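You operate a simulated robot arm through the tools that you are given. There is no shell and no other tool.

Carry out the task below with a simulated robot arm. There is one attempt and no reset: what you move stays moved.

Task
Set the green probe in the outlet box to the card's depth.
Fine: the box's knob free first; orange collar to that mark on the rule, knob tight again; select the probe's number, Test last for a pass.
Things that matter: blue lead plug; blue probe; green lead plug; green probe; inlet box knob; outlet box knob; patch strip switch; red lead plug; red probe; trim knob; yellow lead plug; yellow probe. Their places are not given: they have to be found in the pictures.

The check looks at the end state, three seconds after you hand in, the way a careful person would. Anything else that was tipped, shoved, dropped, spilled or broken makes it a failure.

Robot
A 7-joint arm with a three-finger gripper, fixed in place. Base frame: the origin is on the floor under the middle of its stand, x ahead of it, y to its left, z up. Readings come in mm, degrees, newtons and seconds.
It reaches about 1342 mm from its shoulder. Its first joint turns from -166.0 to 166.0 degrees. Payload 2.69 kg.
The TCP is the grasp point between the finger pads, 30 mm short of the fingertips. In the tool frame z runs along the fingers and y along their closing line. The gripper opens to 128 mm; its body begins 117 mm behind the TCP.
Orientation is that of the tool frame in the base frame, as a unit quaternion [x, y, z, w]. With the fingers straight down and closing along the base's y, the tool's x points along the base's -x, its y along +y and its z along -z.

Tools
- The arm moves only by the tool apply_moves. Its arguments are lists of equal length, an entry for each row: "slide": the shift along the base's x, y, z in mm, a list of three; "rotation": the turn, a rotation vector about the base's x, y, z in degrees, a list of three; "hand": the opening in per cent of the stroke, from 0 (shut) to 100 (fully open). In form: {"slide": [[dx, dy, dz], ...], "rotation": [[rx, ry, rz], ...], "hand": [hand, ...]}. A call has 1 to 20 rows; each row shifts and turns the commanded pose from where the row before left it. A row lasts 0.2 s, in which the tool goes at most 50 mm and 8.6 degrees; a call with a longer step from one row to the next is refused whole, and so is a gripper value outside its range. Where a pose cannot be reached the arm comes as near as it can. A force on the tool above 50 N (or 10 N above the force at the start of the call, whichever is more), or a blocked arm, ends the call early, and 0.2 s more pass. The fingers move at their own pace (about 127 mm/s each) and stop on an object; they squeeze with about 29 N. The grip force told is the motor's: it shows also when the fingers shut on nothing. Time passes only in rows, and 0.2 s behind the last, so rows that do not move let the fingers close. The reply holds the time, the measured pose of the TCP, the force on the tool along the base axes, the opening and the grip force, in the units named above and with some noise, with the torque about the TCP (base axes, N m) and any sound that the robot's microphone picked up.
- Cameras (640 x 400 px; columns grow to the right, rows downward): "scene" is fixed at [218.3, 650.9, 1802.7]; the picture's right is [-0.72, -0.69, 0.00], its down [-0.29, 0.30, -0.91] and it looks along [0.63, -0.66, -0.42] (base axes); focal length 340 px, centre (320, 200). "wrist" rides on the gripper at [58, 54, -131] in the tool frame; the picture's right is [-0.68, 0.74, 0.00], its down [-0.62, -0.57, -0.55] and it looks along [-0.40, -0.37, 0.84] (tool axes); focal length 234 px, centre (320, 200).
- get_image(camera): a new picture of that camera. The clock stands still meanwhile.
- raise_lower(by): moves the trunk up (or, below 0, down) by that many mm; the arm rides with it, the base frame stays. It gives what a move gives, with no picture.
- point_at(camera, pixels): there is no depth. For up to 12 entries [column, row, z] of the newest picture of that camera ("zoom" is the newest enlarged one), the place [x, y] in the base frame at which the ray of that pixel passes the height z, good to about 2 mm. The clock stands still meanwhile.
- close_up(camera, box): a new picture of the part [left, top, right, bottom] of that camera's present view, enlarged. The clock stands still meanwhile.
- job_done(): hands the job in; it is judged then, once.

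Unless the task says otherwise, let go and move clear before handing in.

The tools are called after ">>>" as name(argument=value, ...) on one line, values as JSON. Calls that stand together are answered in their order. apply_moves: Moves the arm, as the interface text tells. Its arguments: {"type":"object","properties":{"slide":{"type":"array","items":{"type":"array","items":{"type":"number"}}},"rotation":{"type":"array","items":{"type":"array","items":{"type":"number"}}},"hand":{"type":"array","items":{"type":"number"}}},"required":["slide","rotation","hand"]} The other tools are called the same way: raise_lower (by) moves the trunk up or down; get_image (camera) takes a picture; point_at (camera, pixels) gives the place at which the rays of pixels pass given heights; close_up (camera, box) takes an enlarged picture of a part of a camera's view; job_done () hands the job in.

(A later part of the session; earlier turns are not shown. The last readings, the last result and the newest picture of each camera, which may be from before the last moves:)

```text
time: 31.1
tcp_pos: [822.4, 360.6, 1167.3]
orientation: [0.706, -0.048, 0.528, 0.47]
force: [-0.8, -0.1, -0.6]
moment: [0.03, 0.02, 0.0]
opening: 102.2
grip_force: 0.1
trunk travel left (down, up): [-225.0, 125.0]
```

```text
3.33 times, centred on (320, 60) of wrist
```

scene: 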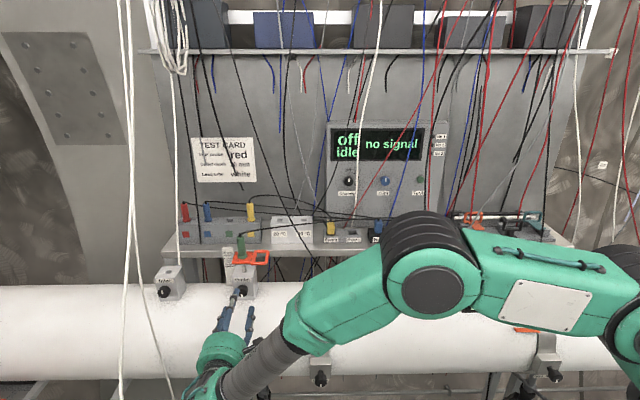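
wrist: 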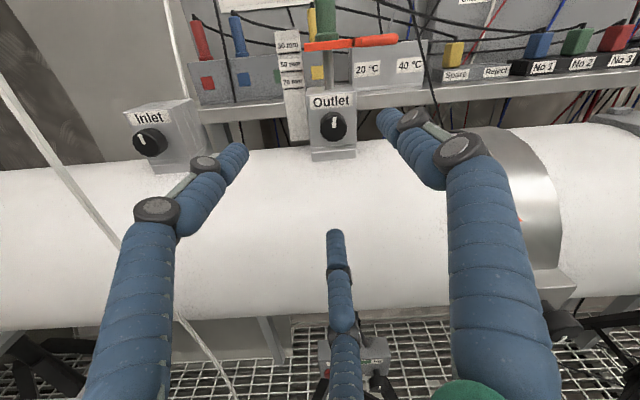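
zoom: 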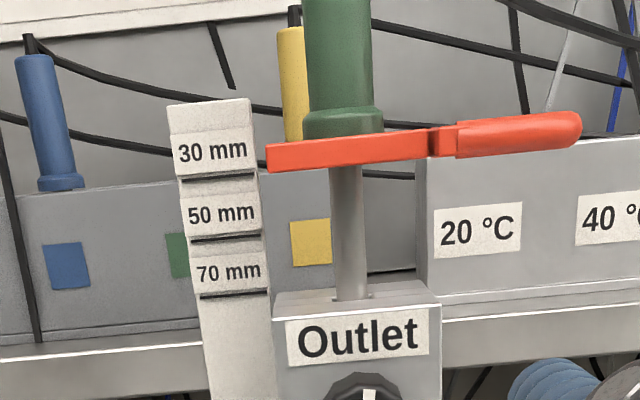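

The collar's lower edge lines up with the 30 mm line from level height: line z≈1244.5, collar underside z≈1244.6. So it has to go down 40 mm, to about 1204.5. I'll locate the probe axis from the scene view at the collar-top height.

>>> close_up(camera="scene", box=[215, 220, 279, 270])

>>> point_at(camera="scene", pixels=[[242.4, 256, 1253], [242.4, 257.4, 1253], [240, 237, 1310], [240, 237, 1320], [235, 264, 1245], [260, 251, 1253]])

```text
8.00 times, centred on (247, 245) of scene
```

zoom: 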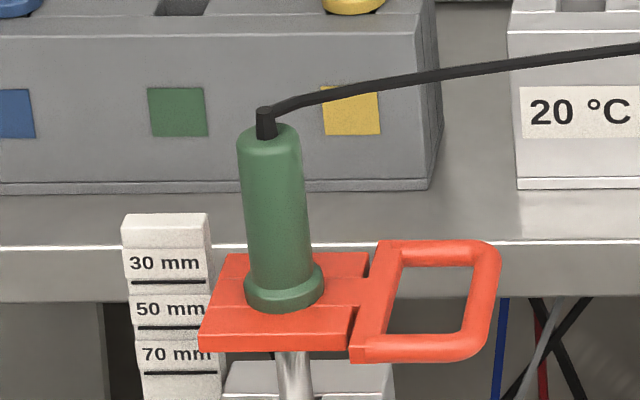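

```text
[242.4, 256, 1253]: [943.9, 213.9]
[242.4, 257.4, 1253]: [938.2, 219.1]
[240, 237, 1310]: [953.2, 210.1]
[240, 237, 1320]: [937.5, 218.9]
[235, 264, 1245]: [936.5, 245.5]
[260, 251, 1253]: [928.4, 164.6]
```

The probe axis comes out at s≈818.7, v≈516 (x≈944, y≈214), with the handle top at z≈1315 and a handle about 21 mm thick. I'll climb in front of the bench while rolling the wrist, then point the tool straight down for a concentric grip from above.

>>> apply_moves(slide=[[0, 0, 14], [0, 0, 14], [0, 0, 14], [0, 0, 14], [0, 0, 14], [0, 0, 14], [0, 0, 14], [0, 0, 14], [0, 0, 14], [0, 0, 14], [0, 0, 14], [0, 0, 14], [0, 0, 14], [0, 0, 14], [0, 0, 14], [0, 0, 14], [0, 0, 14], [0, 0, 14], [0, 0, 14], [0, 0, 14]], rotation=[[5.8, -5.8, 0], [5.8, -5.8, 0], [5.8, -5.8, 0], [5.8, -5.8, 0], [5.8, -5.8, 0], [5.8, -5.8, 0], [5.8, -5.8, 0], [5.8, -5.8, 0], [5.8, -5.8, 0], [5.8, -5.8, 0], [5.8, -5.8, 0], [5.8, -5.8, 0], [5.8, -5.8, 0], [5.8, -5.8, 0], [5.8, -5.8, 0], [5.8, -5.8, 0], [5.8, -5.8, 0], [5.8, -5.8, 0], [5.8, -5.8, 0], [5.8, -5.8, 0]], hand=[60, 60, 60, 60, 60, 60, 60, 60, 60, 60, 60, 60, 60, 60, 60, 60, 60, 60, 60, 60])

>>> apply_moves(slide=[[0, 0, 0], [0, 0, 0], [0, 0, 0], [0, 0, 0], [0, 0, 0], [0, 0, 0], [0, 0, 0], [0, 0, 0], [0, 0, 0], [0, 0, 0], [0, 0, 0], [0, 0, 0], [0, 0, 0], [0, 0, 0]], rotation=[[5.66, -5.66, 0], [5.66, -5.66, 0], [5.66, -5.66, 0], [5.785, 5.785, 0], [5.785, 5.785, 0], [5.785, 5.785, 0], [5.785, 5.785, 0], [5.785, 5.785, 0], [5.785, 5.785, 0], [5.785, 5.785, 0], [5.785, 5.785, 0], [5.785, 5.785, 0], [5.785, 5.785, 0], [5.785, 5.785, 0]], hand=[60, 60, 60, 60, 60, 60, 60, 60, 60, 60, 60, 60, 60, 60])

>>> get_image(camera="wrist")

>>> get_image(camera="scene")

```text
time: 35.4
tcp_pos: [822.8, 359.2, 1447.1]
orientation: [-0.057, 0.706, -0.534, 0.462]
force: [0.0, -0.4, 0.4]
moment: [0.03, -0.03, 0.01]
opening: 76.4
grip_force: 0.1
trunk travel left (down, up): [-225.0, 125.0]
```

```text
time: 38.4
tcp_pos: [822.4, 362.0, 1448.3]
orientation: [0.131, 0.991, 0.005, 0.001]
force: [-0.8, -0.9, -0.8]
moment: [-0.02, 0.02, 0.02]
opening: 76.9
grip_force: 0.1
trunk travel left (down, up): [-225.0, 125.0]
```

```text
taken
```

wrist: 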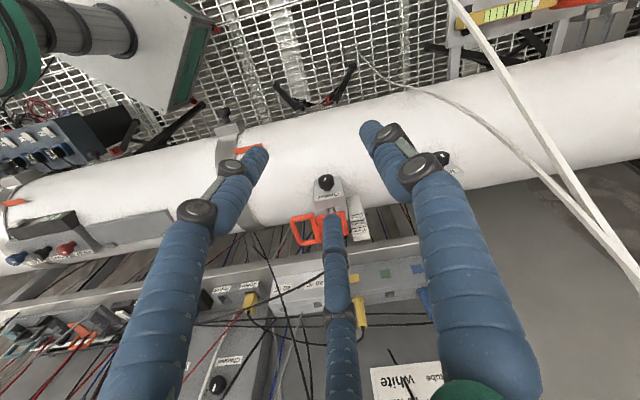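

```text
taken
```

scene: 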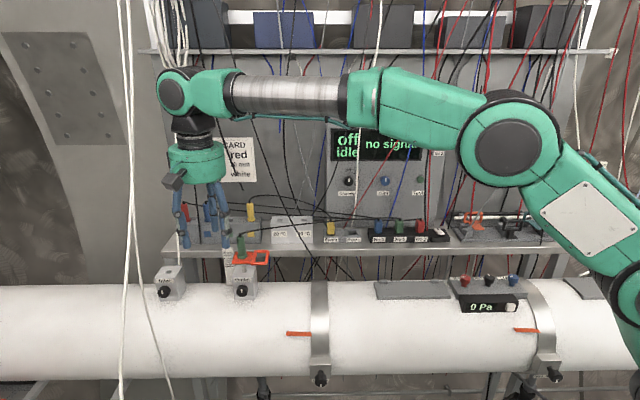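

Tool is pointing down with fingers at 90°/210°/330°, so the cable, which leaves to the right, runs between two fingers. I'll move over the probe axis while staying above the handle, then check alignment.

>>> apply_moves(slide=[[24.3, -29.6, -8], [24.3, -29.6, -8], [24.3, -29.6, -8], [24.3, -29.6, -8], [24.3, -29.7, -8], [0, 0, 0]], rotation=[[-0.55, 0.17, 0], [0, 0, 0], [0, 0, 0], [0, 0, 0], [0, 0, 0], [0, 0, 0]], hand=[60, 60, 60, 60, 60, 60])

>>> get_image(camera="wrist")

>>> get_image(camera="scene")

```text
time: 39.8
tcp_pos: [944.6, 212.8, 1409.1]
orientation: [0.132, 0.991, 0.0, 0.001]
force: [0.8, -0.2, -0.6]
moment: [0.03, 0.02, 0.02]
opening: 76.7
grip_force: 0.1
trunk travel left (down, up): [-225.0, 125.0]
```

```text
taken
```

wrist: 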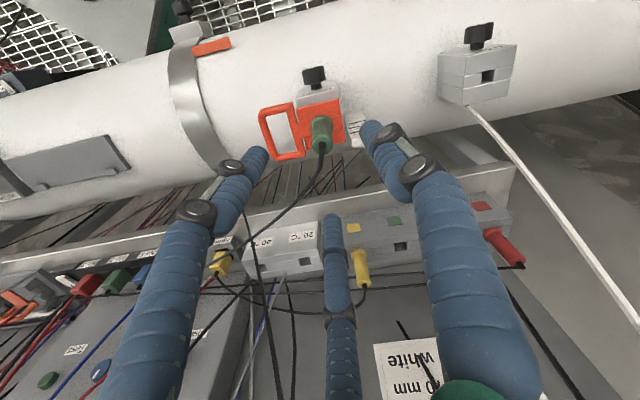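

```text
taken
```

scene: 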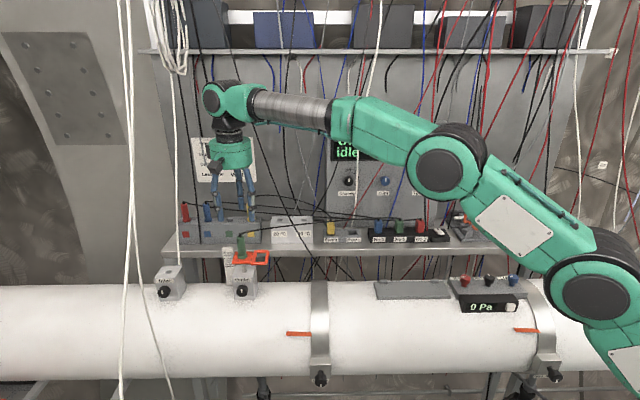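

From above, the green handle top appears near (321,140), close to where I predicted (319,141). I'll zoom to confirm alignment.

>>> close_up(camera="wrist", box=[260, 80, 380, 180])

>>> point_at(camera="wrist", pixels=[[321, 141, 1315], [319.4, 140.9, 1315]])

```text
4.00 times, centred on (320, 130) of wrist
```

zoom: 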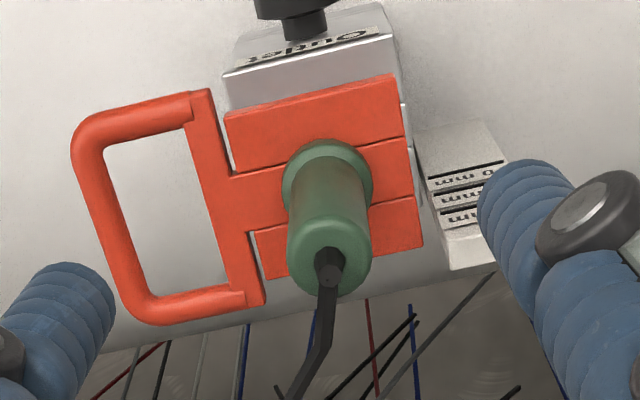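

```text
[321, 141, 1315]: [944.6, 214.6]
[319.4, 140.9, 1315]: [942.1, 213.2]
```

I'll read the handle-top and flange centres from the enlarged picture directly.

>>> point_at(camera="zoom", pixels=[[330, 258, 1315], [330, 258, 1320], [330, 262, 1325], [327, 172, 1258], [327, 172, 1262], [225, 115, 1253], [400, 77, 1253], [265, 280, 1253], [423, 250, 1253]])

```text
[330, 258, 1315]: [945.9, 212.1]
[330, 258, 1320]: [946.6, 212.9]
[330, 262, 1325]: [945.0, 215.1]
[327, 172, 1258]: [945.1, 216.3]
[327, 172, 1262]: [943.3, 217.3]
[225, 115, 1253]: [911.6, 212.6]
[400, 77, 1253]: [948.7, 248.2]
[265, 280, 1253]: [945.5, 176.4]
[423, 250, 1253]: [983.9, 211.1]
```

The handle axis averages to about (946, 213.4), so I'm within 1.5 mm. I'll descend so the fingertips stop about 17 mm above the collar, around the handle.

>>> apply_moves(slide=[[1.2, 0.6, -25], [0, 0, -25], [0, 0, -25], [0, 0, -20], [0, 0, -14]], rotation=[[0, 0, 0], [0, 0, 0], [0, 0, 0], [0, 0, 0], [0, 0, 0]], hand=[48, 48, 48, 48, 48])

>>> get_image(camera="wrist")

>>> close_up(camera="scene", box=[190, 190, 300, 290])

```text
time: 41.0
tcp_pos: [947.6, 212.4, 1299.1]
orientation: [0.132, 0.991, 0.0, 0.002]
force: [-0.3, -0.6, -0.6]
moment: [-0.04, -0.02, -0.02]
opening: 61.4
grip_force: 0.1
trunk travel left (down, up): [-225.0, 125.0]
```

```text
taken
```

wrist: 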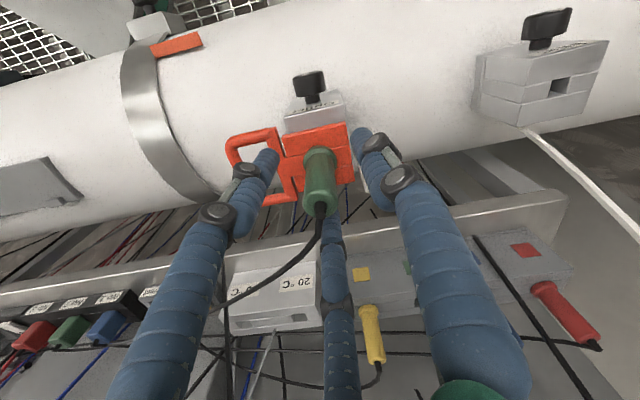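

```text
4.00 times, centred on (245, 240) of scene
```

zoom: 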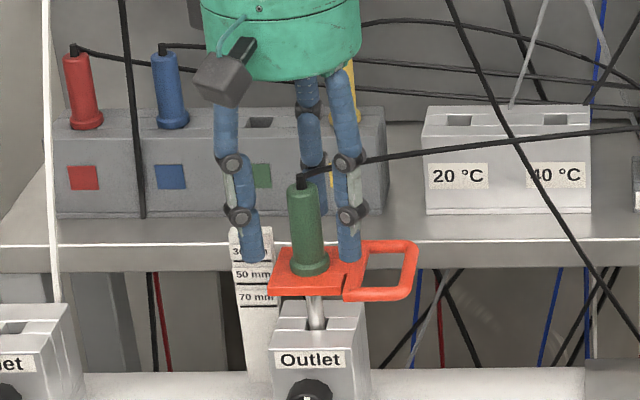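

The handle stands in the middle of the fingers and the cable runs between two of them. Closing on the handle now.

>>> apply_moves(slide=[[0, 0, 0], [0, 0, 0], [0, 0, 0], [0, 0, 0]], rotation=[[0, 0, 0], [0, 0, 0], [0, 0, 0], [0, 0, 0]], hand=[5, 5, 5, 5])

>>> get_image(camera="wrist")

>>> close_up(camera="scene", box=[190, 190, 300, 290])

```text
time: 42.0
tcp_pos: [946.5, 213.0, 1299.3]
orientation: [0.131, 0.991, -0.001, 0.002]
force: [-0.5, 0.1, 0.4]
moment: [0.01, -0.02, 0.0]
opening: 20.6
grip_force: 29.1
trunk travel left (down, up): [-225.0, 125.0]
```

```text
taken
```

wrist: 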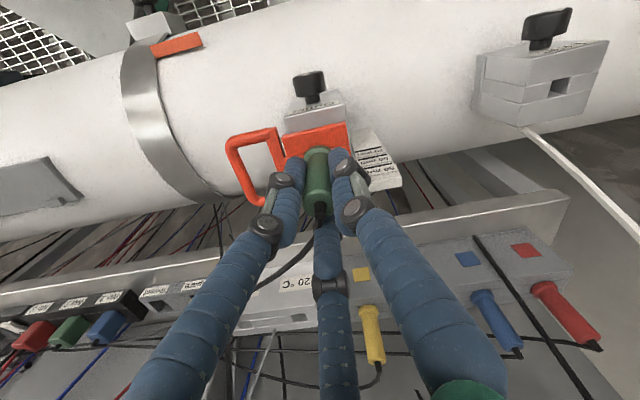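

```text
4.00 times, centred on (245, 240) of scene
```

zoom: 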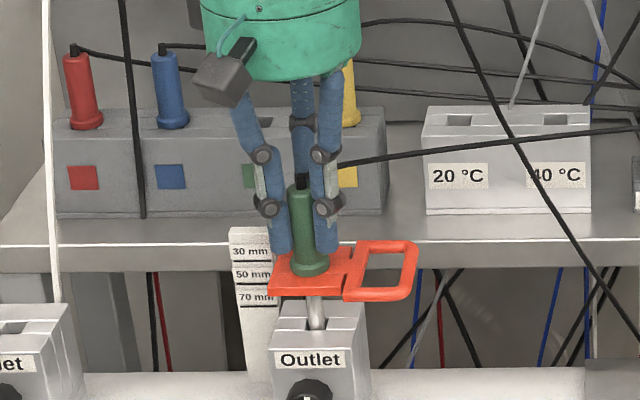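

A clean grip at 20.6 mm with no side load. I'll test that the probe slides with a small downward move first.

>>> apply_moves(slide=[[0, 0, -2], [0, 0, -3], [0, 0, 0]], rotation=[[0, 0, 0], [0, 0, 0], [0, 0, 0]], hand=[5, 5, 5])

>>> close_up(camera="scene", box=[215, 220, 279, 270])

```text
time: 42.8
tcp_pos: [947.6, 213.0, 1293.8]
orientation: [0.131, 0.991, 0.0, 0.002]
force: [0.3, 0.0, 1.5]
moment: [-0.04, -0.05, -0.03]
opening: 20.7
grip_force: 28.4
trunk travel left (down, up): [-225.0, 125.0]
```

```text
8.00 times, centred on (247, 245) of scene
```

zoom: 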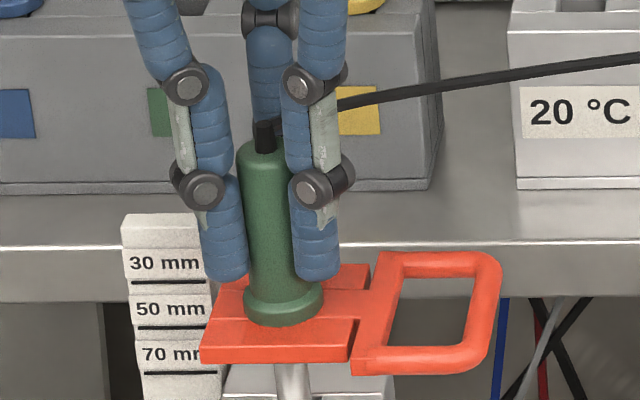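

The collar moved down with the tool at only about 1.5 N, so the knob really is free. I'll continue the remaining 35 mm.

>>> apply_moves(slide=[[0, 0, -7], [0, 0, -7], [0, 0, -7], [0, 0, -7], [0, 0, -6], [0, 0, 0]], rotation=[[0, 0, 0], [0, 0, 0], [0, 0, 0], [0, 0, 0], [0, 0, 0], [0, 0, 0]], hand=[5, 5, 5, 5, 5, 5])

>>> close_up(camera="scene", box=[215, 230, 279, 280])

>>> get_image(camera="wrist")

```text
time: 44.1
tcp_pos: [945.3, 213.5, 1260.4]
orientation: [0.132, 0.991, 0.0, 0.003]
force: [1.9, -3.1, 0.6]
moment: [-0.18, -0.13, 0.01]
opening: 20.8
grip_force: 28.8
trunk travel left (down, up): [-225.0, 125.0]
```

```text
8.00 times, centred on (247, 255) of scene
```

zoom: 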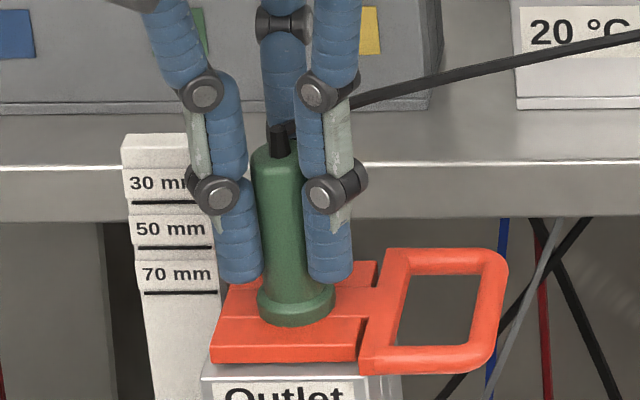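

```text
taken
```

wrist: 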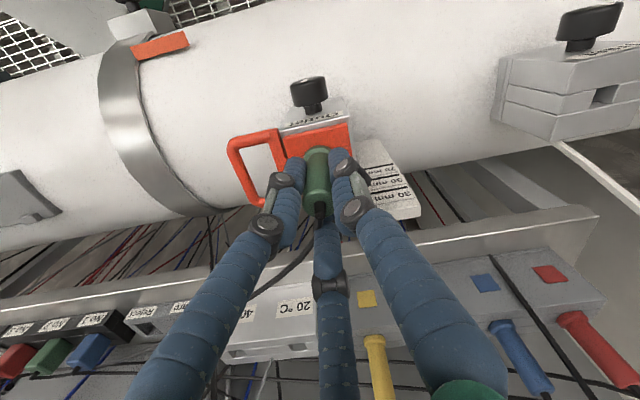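

The collar has come down about 39 mm and its underside is just above the box top. One more millimetre, then I'll release carefully and check that it stays put.

>>> apply_moves(slide=[[0, 0, -1], [0, 0, 0], [0, 0, 0]], rotation=[[0, 0, 0], [0, 0, 0], [0, 0, 0]], hand=[5, 5, 5])

>>> apply_moves(slide=[[0, 0, 0], [0, 0, 0], [0, 0, 0]], rotation=[[0, 0, 0], [0, 0, 0], [0, 0, 0]], hand=[25, 35, 40])

>>> close_up(camera="scene", box=[215, 230, 279, 280])

```text
time: 45.0
tcp_pos: [945.3, 213.2, 1260.5]
orientation: [0.131, 0.991, -0.001, 0.004]
force: [2.5, -0.8, 10.3]
moment: [0.0, -0.08, -0.03]
opening: 20.6
grip_force: 28.8
trunk travel left (down, up): [-225.0, 125.0]
```

```text
time: 45.8
tcp_pos: [945.3, 212.7, 1258.5]
orientation: [0.13, 0.991, -0.001, 0.003]
force: [1.3, 0.0, -0.1]
moment: [0.03, 0.01, -0.04]
opening: 51.3
grip_force: 0.0
trunk travel left (down, up): [-225.0, 125.0]
```

```text
8.00 times, centred on (247, 255) of scene
```

zoom: 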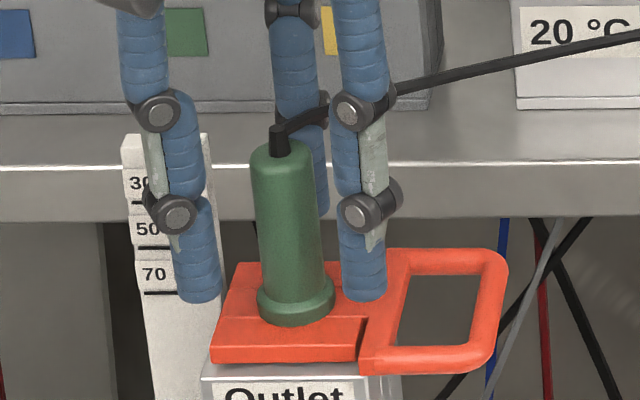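

The last millimetre met a firm stop at about 10 N, so the collar has reached its low limit near the 70 mark, and it stayed put after release. I'll lift clear and go to the level view to check it against the rule.

>>> apply_moves(slide=[[0, 0, 10], [0, 0, 25], [0, 0, 30], [0, 0, 35], [0, 0, 40], [-10, 10, 40], [-30, 30, 10], [-33, 33, 0], [-33, 33, 0], [-33, 33, 0]], rotation=[[0, 0, 0], [0, 0, 0], [0, 0, 0], [0, 0, 0], [0, 0, 0], [0, 0, 0], [0, 0, 0], [0, 0, 0], [0, 0, 0], [0, 0, 0]], hand=[48, 48, 48, 48, 48, 48, 48, 48, 48, 48])

>>> close_up(camera="scene", box=[215, 230, 279, 280])

>>> get_image(camera="scene")

```text
time: 48.0
tcp_pos: [805.8, 348.3, 1451.3]
orientation: [0.131, 0.991, 0.0, 0.003]
force: [-1.1, 0.1, 0.4]
moment: [-0.01, -0.02, -0.02]
opening: 61.6
grip_force: 0.0
trunk travel left (down, up): [-225.0, 125.0]
```

```text
8.00 times, centred on (247, 255) of scene
```

zoom: 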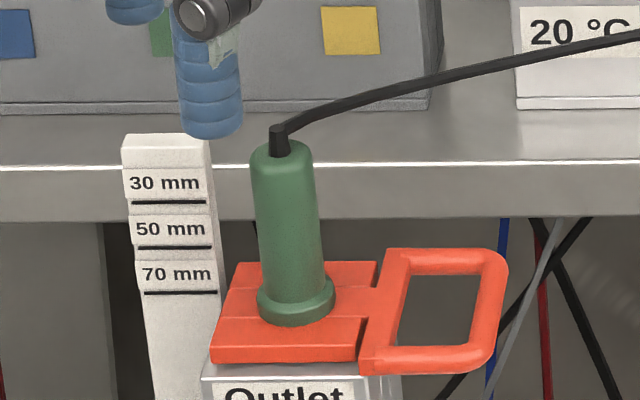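

```text
taken
```

scene: 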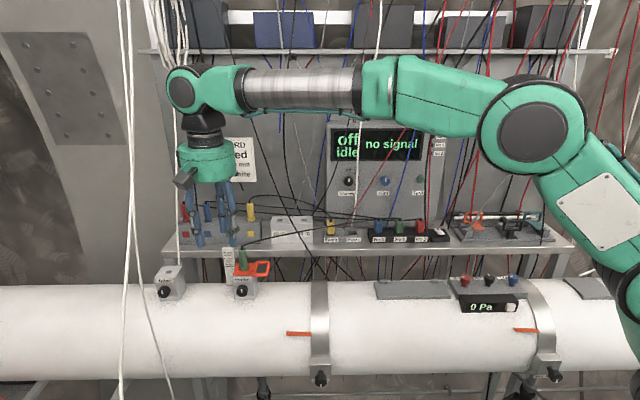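

The collar stays at its new height. I'll go back to a level wrist view to read it against the 70 mm line: first tilt horizontal, then roll the camera on top and descend.

>>> apply_moves(slide=[[0, 0, -15], [0, 0, -15], [0, 0, -15], [0, 0, -15], [0, 0, -15], [0, 0, -15], [0, 0, -15], [0, 0, -15], [0, 0, -15], [0, 0, -15], [0, 0, -15]], rotation=[[-5.785, -5.785, 0], [-5.785, -5.785, 0], [-5.785, -5.785, 0], [-5.785, -5.785, 0], [-5.785, -5.785, 0], [-5.785, -5.785, 0], [-5.785, -5.785, 0], [-5.785, -5.785, 0], [-5.785, -5.785, 0], [-5.785, -5.785, 0], [-5.785, -5.785, 0]], hand=[60, 60, 60, 60, 60, 60, 60, 60, 60, 60, 60])

>>> apply_moves(slide=[[0.3, 0.9, -7.8], [0.3, 0.9, -7.8], [0.3, 0.9, -7.8], [0.3, 0.9, -7.8], [0.3, 0.9, -7.8], [0.3, 0.9, -7.8], [0.3, 0.9, -7.8], [0.3, 0.9, -7.8], [0.3, 0.9, -7.8], [0.3, 0.9, -7.8], [0.3, 0.9, -7.8], [0.3, 0.9, -7.8], [0.3, 0.9, -7.8], [0.3, 0.9, -7.8], [0.3, 0.9, -7.8], [0.3, 0.9, -7.8], [0.3, 0.9, -7.8], [0.3, 0.9, -7.8], [0.3, 0.9, -7.8], [0.3, 0.9, -7.8]], rotation=[[-5.8, 5.8, 0], [-5.8, 5.8, 0], [-5.8, 5.8, 0], [-5.8, 5.8, 0], [-5.8, 5.8, 0], [-5.8, 5.8, 0], [-5.8, 5.8, 0], [-5.8, 5.8, 0], [-5.8, 5.8, 0], [-5.8, 5.8, 0], [-5.8, 5.8, 0], [-5.8, 5.8, 0], [-5.8, 5.8, 0], [-5.8, 5.8, 0], [-5.8, 5.8, 0], [-5.8, 5.8, 0], [-5.8, 5.8, 0], [-5.8, 5.8, 0], [-5.8, 5.8, 0], [-5.8, 5.8, 0]], hand=[80, 80, 80, 80, 80, 80, 80, 80, 80, 80, 80, 80, 80, 80, 80, 80, 80, 80, 80, 80])

>>> apply_moves(slide=[[0, 0, 0], [0, 0, 0], [0, 0, 0], [0, 0, 0]], rotation=[[-5.2, 5.2, 0], [-5.2, 5.2, 0], [-5.2, 5.2, 0], [0, 0, 0]], hand=[80, 80, 80, 80])

>>> get_image(camera="wrist")

>>> close_up(camera="wrist", box=[240, 0, 400, 100])

```text
time: 50.4
tcp_pos: [808.9, 351.5, 1285.3]
orientation: [0.092, 0.698, -0.431, 0.564]
force: [0.8, 0.5, 1.4]
moment: [0.04, 0.0, -0.01]
opening: 76.9
grip_force: 0.0
trunk travel left (down, up): [-225.0, 125.0]
```

```text
time: 54.5
tcp_pos: [812.9, 370.5, 1126.1]
orientation: [0.684, -0.189, 0.613, 0.348]
force: [0.1, 0.0, -0.7]
moment: [0.0, -0.01, -0.02]
opening: 102.3
grip_force: 0.0
trunk travel left (down, up): [-225.0, 125.0]
```

```text
time: 55.5
tcp_pos: [811.7, 369.1, 1127.8]
orientation: [0.707, -0.055, 0.535, 0.459]
force: [-0.3, 0.3, 0.5]
moment: [0.01, 0.0, -0.03]
opening: 102.4
grip_force: 0.0
trunk travel left (down, up): [-225.0, 125.0]
```

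```text
taken
```

wrist: 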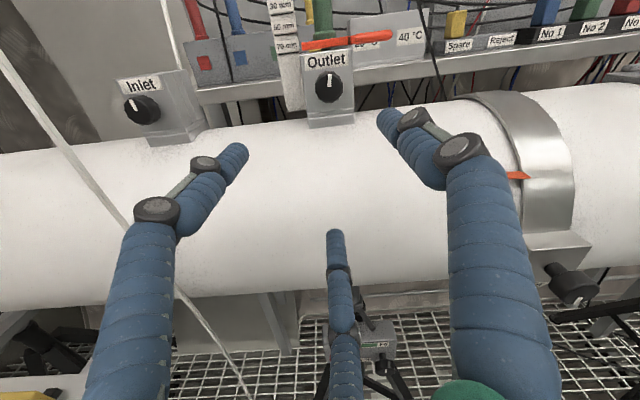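

```text
4.00 times, centred on (320, 50) of wrist
```

zoom: 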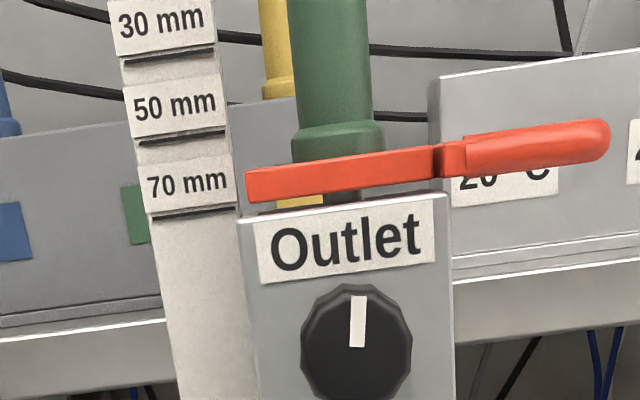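

From level height the collar's underside sits within about 1 mm of the 70 mm line: corner at zoom (248,202), against the line extrapolated to (247,206). That fits the roughly 39 mm of travel. Next I'll line up on the outlet knob with the wrist rolled back, so there is room to turn clockwise.

>>> apply_moves(slide=[[3.93, -5.73, 3.18], [3.93, -5.73, 3.18], [3.93, -5.73, 3.18], [3.93, -5.73, 3.18], [3.93, -5.73, 3.18], [3.93, -5.73, 3.18], [3.93, -5.73, 3.18], [3.93, -5.73, 3.18], [3.93, -5.73, 3.18], [3.93, -5.73, 3.18], [3.93, -5.73, 3.18], [3.93, -5.73, 3.18]], rotation=[[-5.75, 5.35, 0], [-5.55, 5.55, 0], [-5.55, 5.55, 0], [-5.55, 5.55, 0], [-5.55, 5.55, 0], [-5.55, 5.55, 0], [-5.55, 5.55, 0], [-5.55, 5.55, 0], [-5.55, 5.55, 0], [-5.55, 5.55, 0], [-5.55, 5.55, 0], [-5.55, 5.55, 0]], hand=[80, 70, 60, 50, 50, 50, 50, 50, 50, 50, 50, 50])

>>> get_image(camera="wrist")

>>> close_up(camera="wrist", box=[240, 80, 400, 220])

```text
time: 58.1
tcp_pos: [860.4, 302.2, 1166.1]
orientation: [0.52, 0.479, 0.03, 0.707]
force: [0.0, -0.3, 0.1]
moment: [0.01, -0.02, -0.02]
opening: 63.9
grip_force: 0.2
trunk travel left (down, up): [-225.0, 125.0]
```

```text
taken
```

wrist: 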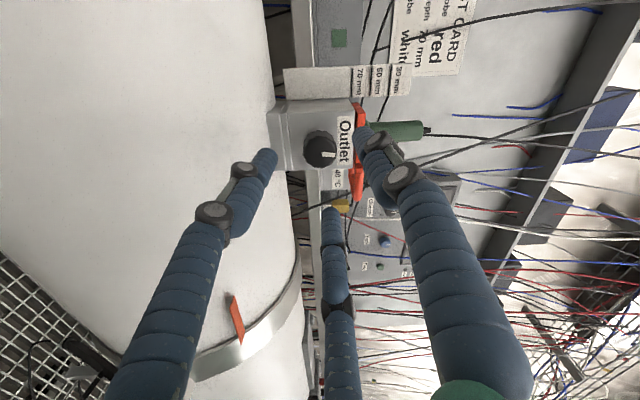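

```text
2.86 times, centred on (320, 150) of wrist
```

zoom: 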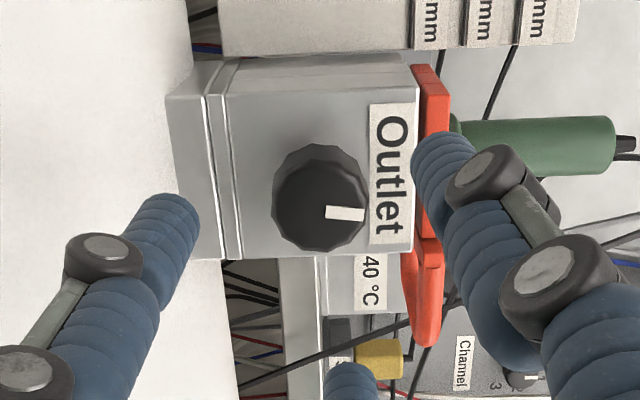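

The knob is centred (zoom (318,205)) with the pointer up. I'll advance 56 mm and grip it.

>>> apply_moves(slide=[[7.7, -8.13, 0], [7.7, -8.13, 0], [7.7, -8.13, 0], [7.7, -8.13, 0], [7.7, -8.13, 0], [0, 0, 0]], rotation=[[0, 0, 0], [0, 0, 0], [0, 0, 0], [0, 0, 0], [0, 0, 0], [0, 0, 0]], hand=[45, 45, 45, 45, 45, 45])

>>> apply_moves(slide=[[0, 0, 0], [0, 0, 0], [0, 0, 0]], rotation=[[0, 0, 0], [0, 0, 0], [0, 0, 0]], hand=[10, 10, 10])

>>> close_up(camera="wrist", box=[240, 100, 400, 240])

```text
time: 59.5
tcp_pos: [897.6, 260.8, 1166.0]
orientation: [0.521, 0.477, 0.029, 0.707]
force: [0.8, -0.7, 0.2]
moment: [0.03, 0.01, 0.02]
opening: 57.7
grip_force: 0.1
trunk travel left (down, up): [-225.0, 125.0]
```

```text
time: 60.4
tcp_pos: [898.7, 260.8, 1167.0]
orientation: [0.522, 0.477, 0.03, 0.707]
force: [5.9, 2.8, 4.4]
moment: [-0.01, -0.02, 0.11]
opening: 31.0
grip_force: 44.9
trunk travel left (down, up): [-225.0, 125.0]
```

```text
2.86 times, centred on (320, 170) of wrist
```

zoom: 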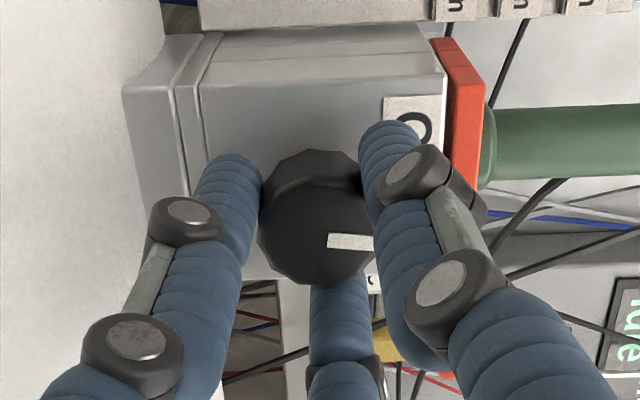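

A good grip with only about 7 N of side load. Turning clockwise 80° first, then checking.

>>> apply_moves(slide=[[0, 0, 0], [0, 0, 0], [0, 0, 0], [0, 0, 0], [0, 0, 0], [0, 0, 0], [0, 0, 0], [0, 0, 0], [0, 0, 0], [0, 0, 0], [0, 0, 0]], rotation=[[5.65, -5.65, 0], [5.65, -5.65, 0], [5.65, -5.65, 0], [5.65, -5.65, 0], [5.65, -5.65, 0], [5.65, -5.65, 0], [5.65, -5.65, 0], [5.65, -5.65, 0], [5.65, -5.65, 0], [5.65, -5.65, 0], [0, 0, 0]], hand=[10, 10, 10, 10, 10, 10, 10, 10, 10, 10, 10])

>>> close_up(camera="wrist", box=[240, 100, 400, 240])

>>> close_up(camera="scene", box=[200, 235, 280, 345])

```text
time: 62.8
tcp_pos: [898.7, 261.2, 1165.8]
orientation: [0.707, 0.031, 0.476, 0.523]
force: [5.0, -4.2, 5.2]
moment: [-0.16, -0.15, 0.06]
opening: 30.8
grip_force: 45.3
trunk travel left (down, up): [-225.0, 125.0]
```

```text
2.86 times, centred on (320, 170) of wrist
```

zoom: 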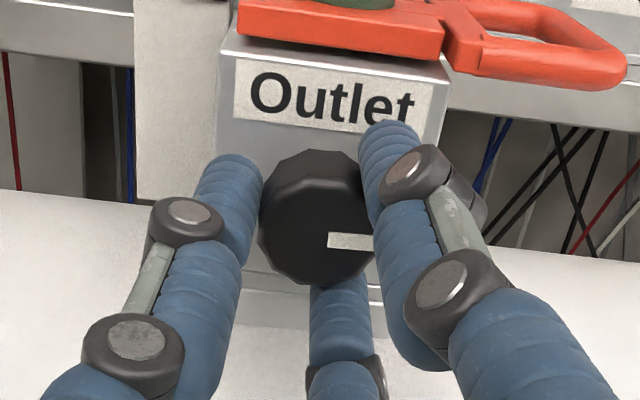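

```text
3.64 times, centred on (240, 290) of scene
```

zoom: 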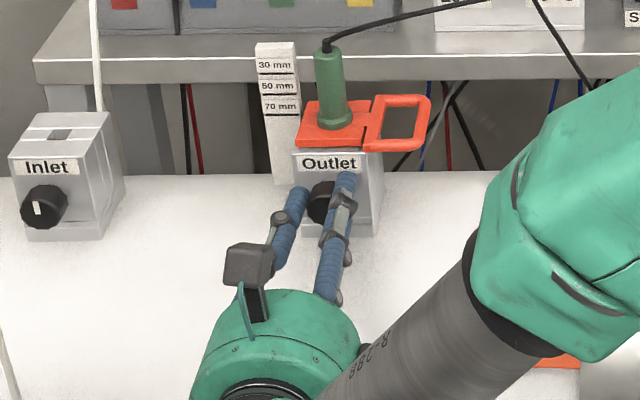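

Smooth so far, with the pointer at 3 o'clock. Another 80° clockwise.

>>> apply_moves(slide=[[0, 0, 0], [0, 0, 0], [0, 0, 0], [0, 0, 0], [0, 0, 0], [0, 0, 0], [0, 0, 0], [0, 0, 0], [0, 0, 0], [0, 0, 0], [0, 0, 0]], rotation=[[5.65, -5.65, 0], [5.65, -5.65, 0], [5.65, -5.65, 0], [5.65, -5.65, 0], [5.65, -5.65, 0], [5.65, -5.65, 0], [5.65, -5.65, 0], [5.65, -5.65, 0], [5.65, -5.65, 0], [5.65, -5.65, 0], [0, 0, 0]], hand=[10, 10, 10, 10, 10, 10, 10, 10, 10, 10, 10])

>>> close_up(camera="wrist", box=[240, 100, 400, 240])

>>> close_up(camera="scene", box=[200, 235, 280, 345])

```text
time: 65.2
tcp_pos: [898.8, 260.8, 1165.3]
orientation: [0.563, -0.43, 0.699, 0.095]
force: [5.0, 2.3, -3.0]
moment: [-0.01, 0.06, 0.27]
opening: 31.0
grip_force: 45.4
trunk travel left (down, up): [-225.0, 125.0]
```

```text
2.86 times, centred on (320, 170) of wrist
```

zoom: 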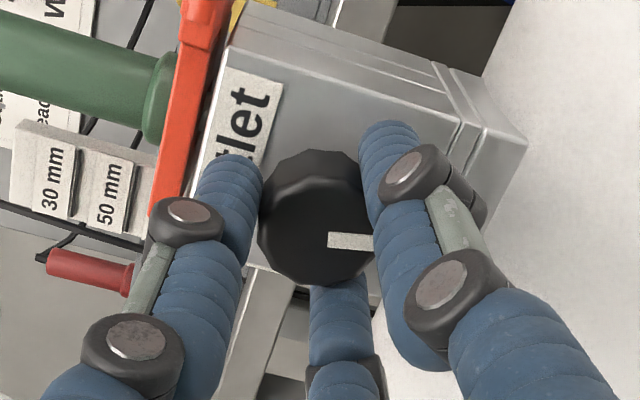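

```text
3.64 times, centred on (240, 290) of scene
```

zoom: 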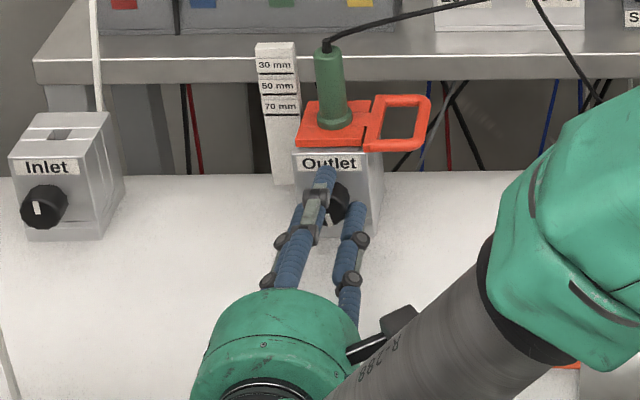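

At this roll the pointer is about 10° short of the original tight angle. I'll continue in small steps, watching for rising torque.

>>> apply_moves(slide=[[0, 0, 0], [0, 0, 0], [0, 0, 0]], rotation=[[3.2, -3.2, 0], [3.2, -3.2, 0], [0, 0, 0]], hand=[10, 10, 10])

>>> close_up(camera="wrist", box=[240, 100, 400, 240])

>>> close_up(camera="scene", box=[215, 255, 279, 305])

```text
time: 66.0
tcp_pos: [897.5, 261.3, 1165.1]
orientation: [0.528, -0.473, 0.705, 0.039]
force: [8.1, -2.9, -1.0]
moment: [-0.08, -0.08, 0.05]
opening: 30.7
grip_force: 45.3
trunk travel left (down, up): [-225.0, 125.0]
```

```text
2.86 times, centred on (320, 170) of wrist
```

zoom: 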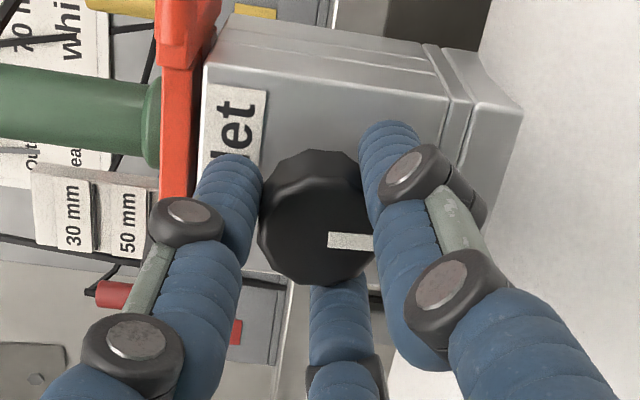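

```text
8.00 times, centred on (247, 280) of scene
```

zoom: 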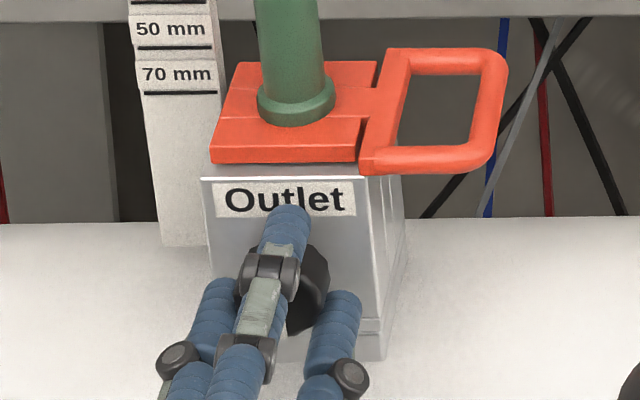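

The pointer should now be back at about 6 o'clock. I'll try a few more degrees to feel for the tight stop.

>>> apply_moves(slide=[[0, 0, 0], [0, 0, 0], [0, 0, 0]], rotation=[[2.1, -2.1, 0], [2.1, -2.1, 0], [0, 0, 0]], hand=[10, 10, 10])

>>> close_up(camera="wrist", box=[240, 100, 400, 240])

```text
time: 66.8
tcp_pos: [897.4, 261.3, 1165.9]
orientation: [0.503, -0.498, 0.706, 0.002]
force: [2.6, -1.7, 0.0]
moment: [-0.48, 0.28, 0.03]
opening: 31.2
grip_force: 45.1
trunk travel left (down, up): [-225.0, 125.0]
```

```text
2.86 times, centred on (320, 170) of wrist
```

zoom: 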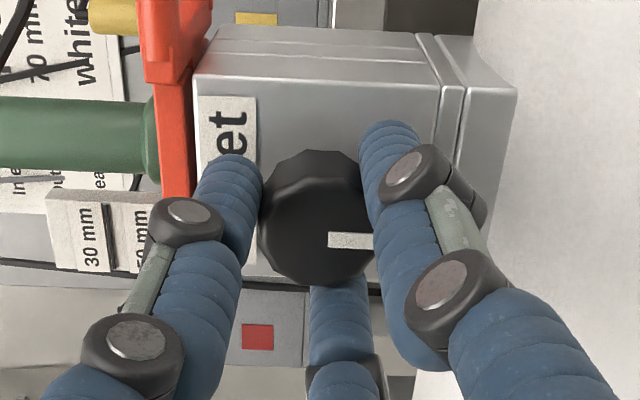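

The torque about the knob axis jumped to about 0.5 N·m, so the knob is tight. Releasing and backing out.

>>> apply_moves(slide=[[0, 0, 0], [0, 0, 0], [-7, 7, 0], [-20, 20, 0], [-30, 30, 0], [-30, 30, 0]], rotation=[[0, 0, 0], [0, 0, 0], [0, 0, 0], [0, 0, 0], [0, 0, 0], [0, 0, 0]], hand=[50, 50, 50, 50, 50, 50])

>>> close_up(camera="scene", box=[200, 235, 280, 345])

>>> close_up(camera="scene", box=[320, 110, 460, 200])

>>> get_image(camera="wrist")

```text
time: 68.2
tcp_pos: [812.5, 348.7, 1166.2]
orientation: [0.502, -0.499, 0.706, 0.002]
force: [0.8, -0.9, 0.3]
moment: [-0.05, -0.01, 0.01]
opening: 64.1
grip_force: 0.0
trunk travel left (down, up): [-225.0, 125.0]
```

```text
3.64 times, centred on (240, 290) of scene
```

zoom: 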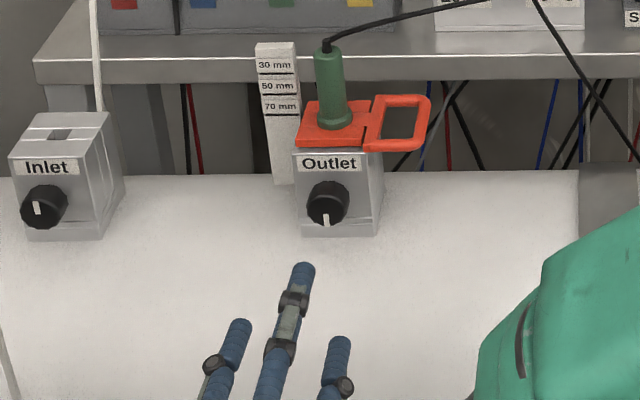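

```text
4.44 times, centred on (390, 155) of scene
```

zoom: 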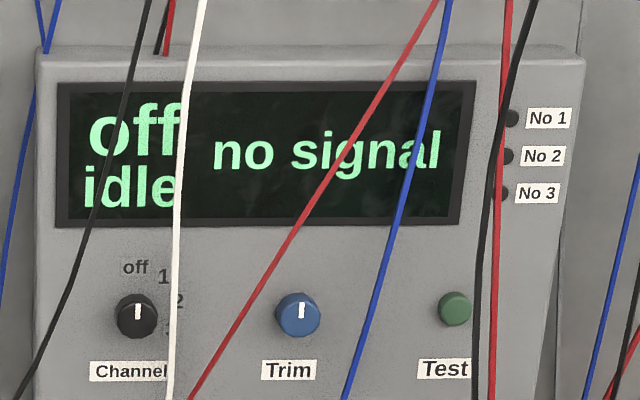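

```text
taken
```

wrist: 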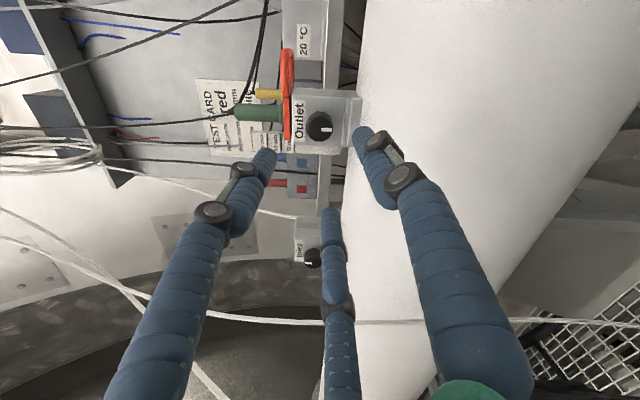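

The outlet pointer is back at 6 o'clock and the collar is in place. For the channel knob, "2" sits about 70° clockwise from off. Several cables hang in front of the panel, so I'll study that area before approaching.

>>> close_up(camera="scene", box=[310, 155, 400, 215])

>>> close_up(camera="scene", box=[300, 40, 480, 250])

>>> get_image(camera="scene")

```text
6.67 times, centred on (355, 185) of scene
```

zoom: 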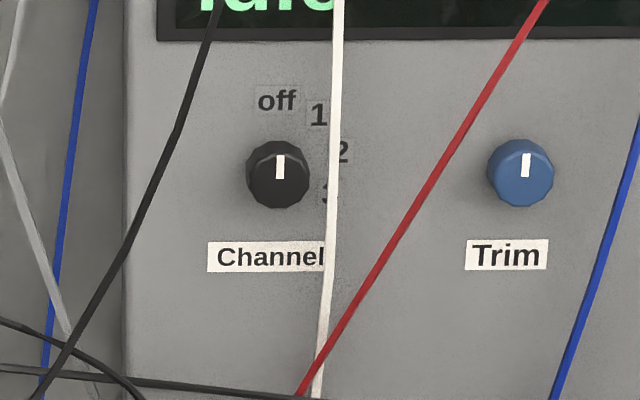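

```text
1.90 times, centred on (390, 145) of scene
```

zoom: 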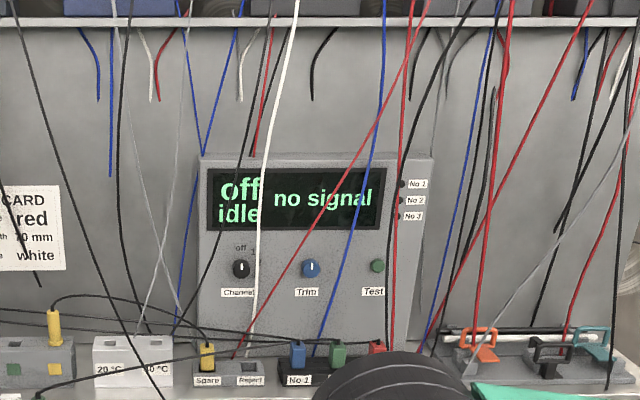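

```text
taken
```

scene: 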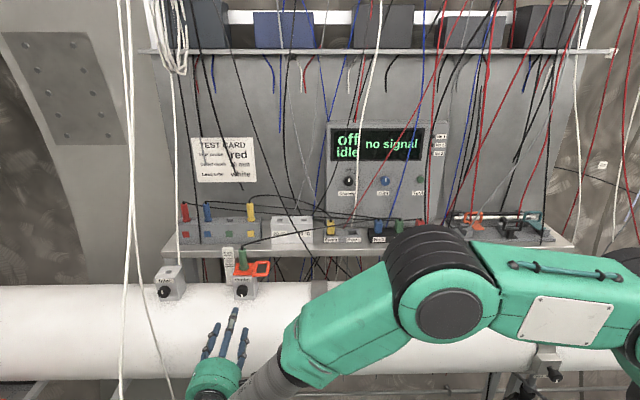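

The cables seem to run close to the panel. I'll raise the arm, roll the camera on top and move along the bench to face the panel from a distance, to locate the knob and cables in depth.

>>> apply_moves(slide=[[0, 0, 32], [0, 0, 32], [0, 0, 32], [0, 0, 32], [0, 0, 32], [0, 0, 32], [0, 0, 32], [0, 0, 32]], rotation=[[-5.7, 5.7, 0], [-5.7, 5.7, 0], [-5.7, 5.7, 0], [-5.7, 5.7, 0], [-5.7, 5.7, 0], [-5.7, 5.7, 0], [-5.7, 5.7, 0], [-5.7, 5.7, 0]], hand=[50, 50, 50, 50, 50, 50, 50, 50])

>>> apply_moves(slide=[[-29.6, -29.6, 0], [-29.6, -29.6, 0], [-29.6, -29.6, 0], [-29.6, -29.6, 0], [-29.6, -29.6, 0], [-29.6, -29.6, 0], [-29.6, -29.6, 0], [-29.6, -29.6, 0]], rotation=[[-5.3, 5.3, 0], [-5.3, 5.3, 0], [0, 0, 0], [0, 0, 0], [0, 0, 0], [0, 0, 0], [0, 0, 0], [0, 0, 0]], hand=[50, 50, 50, 50, 50, 50, 50, 50])

>>> get_image(camera="wrist")

>>> get_image(camera="scene")

```text
time: 70.0
tcp_pos: [808.8, 348.3, 1425.3]
orientation: [0.691, -0.154, 0.596, 0.379]
force: [-0.8, -0.4, -0.5]
moment: [0.02, 0.01, 0.01]
opening: 64.2
grip_force: 0.0
trunk travel left (down, up): [-225.0, 125.0]
```

```text
time: 71.8
tcp_pos: [573.6, 113.1, 1422.7]
orientation: [0.705, -0.063, 0.542, 0.453]
force: [0.3, 0.1, -0.6]
moment: [0.01, 0.03, -0.03]
opening: 63.9
grip_force: 0.1
trunk travel left (down, up): [-225.0, 125.0]
```

```text
taken
```

wrist: 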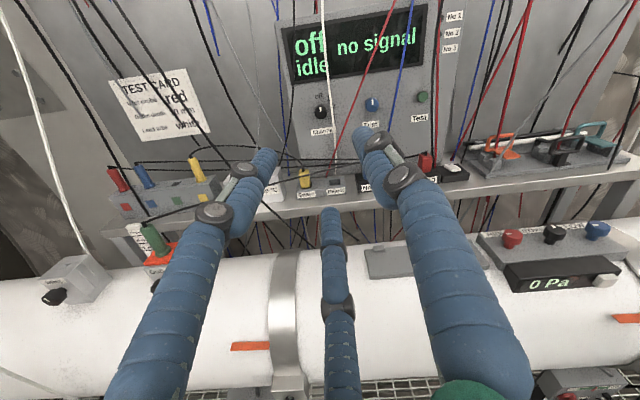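

```text
taken
```

scene: 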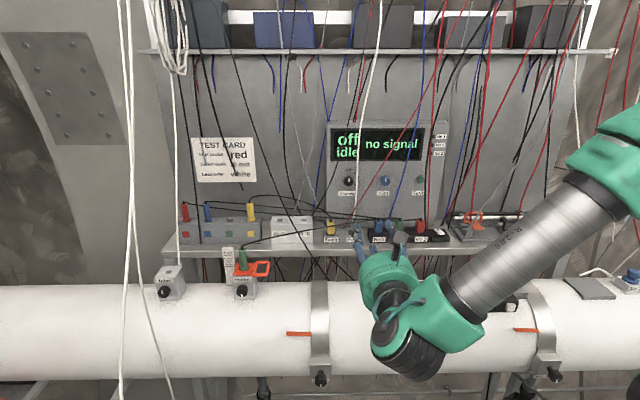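

I can see the whole panel from here. I'll zoom in on the channel knob, the labels and the cables.

>>> close_up(camera="wrist", box=[270, 60, 450, 160])

>>> close_up(camera="wrist", box=[295, 85, 355, 135])

>>> point_at(camera="wrist", pixels=[[320.5, 112.5, 1359], [320.5, 112.5, 1340], [372, 104, 1359], [422, 97, 1359]])

```text
3.56 times, centred on (360, 110) of wrist
```

zoom: 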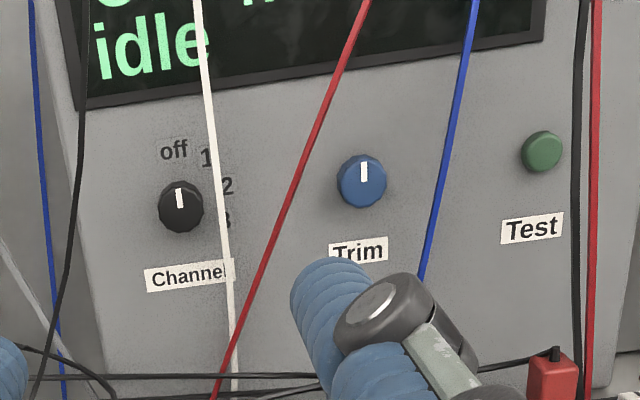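

```text
8.00 times, centred on (325, 110) of wrist
```

zoom: 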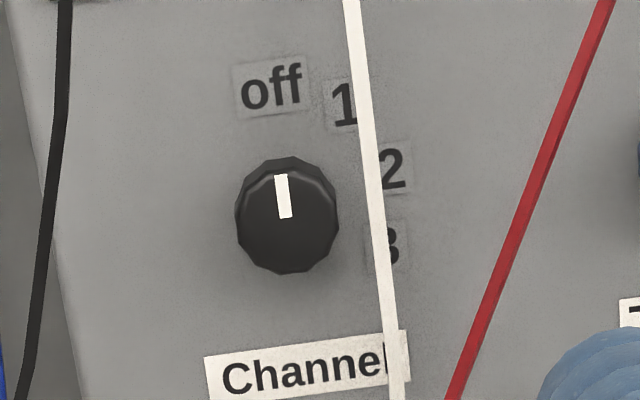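

```text
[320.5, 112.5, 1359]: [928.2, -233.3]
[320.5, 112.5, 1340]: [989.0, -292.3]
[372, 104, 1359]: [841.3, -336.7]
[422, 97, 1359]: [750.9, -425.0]
```

The white cable hangs roughly 45 mm in front of the panel. The cables also run straight through the shelf, so they look decorative. The channel knob comes out at s≈490, v≈826, z≈1358, and "2" is about 72° clockwise. I'll approach part-way and look again.

>>> apply_moves(slide=[[24.66, -23.78, -6], [24.66, -23.78, -6], [24.66, -23.78, -6], [24.66, -23.78, -6], [24.66, -23.78, -6], [24.66, -23.78, -6], [24.66, -23.78, -6], [24.66, -23.78, -6]], rotation=[[0, 0, 0], [0, 0, 0], [0, 0, 0], [0, 0, 0], [0, 0, 0], [0, 0, 0], [0, 0, 0], [0, 0, 0]], hand=[50, 50, 50, 50, 50, 50, 50, 50])

>>> get_image(camera="wrist")

>>> get_image(camera="scene")

```text
time: 73.5
tcp_pos: [772.1, -81.9, 1374.6]
orientation: [0.704, -0.063, 0.54, 0.456]
force: [-0.7, 0.2, 0.3]
moment: [-0.01, 0.02, 0.01]
opening: 64.0
grip_force: 0.1
trunk travel left (down, up): [-225.0, 125.0]
```

```text
taken
```

wrist: 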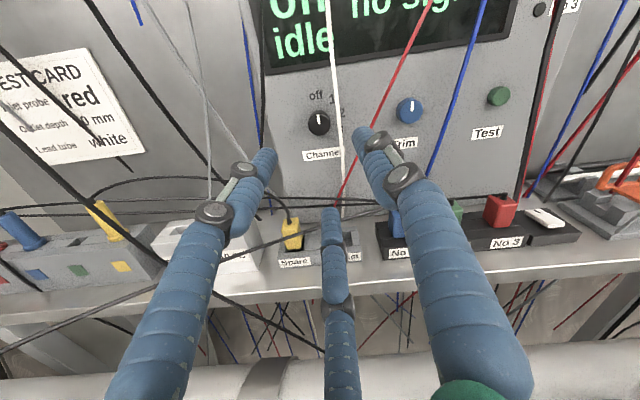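

```text
taken
```

scene: 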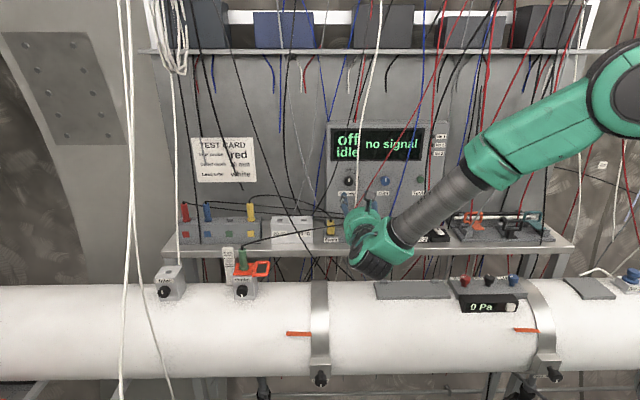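

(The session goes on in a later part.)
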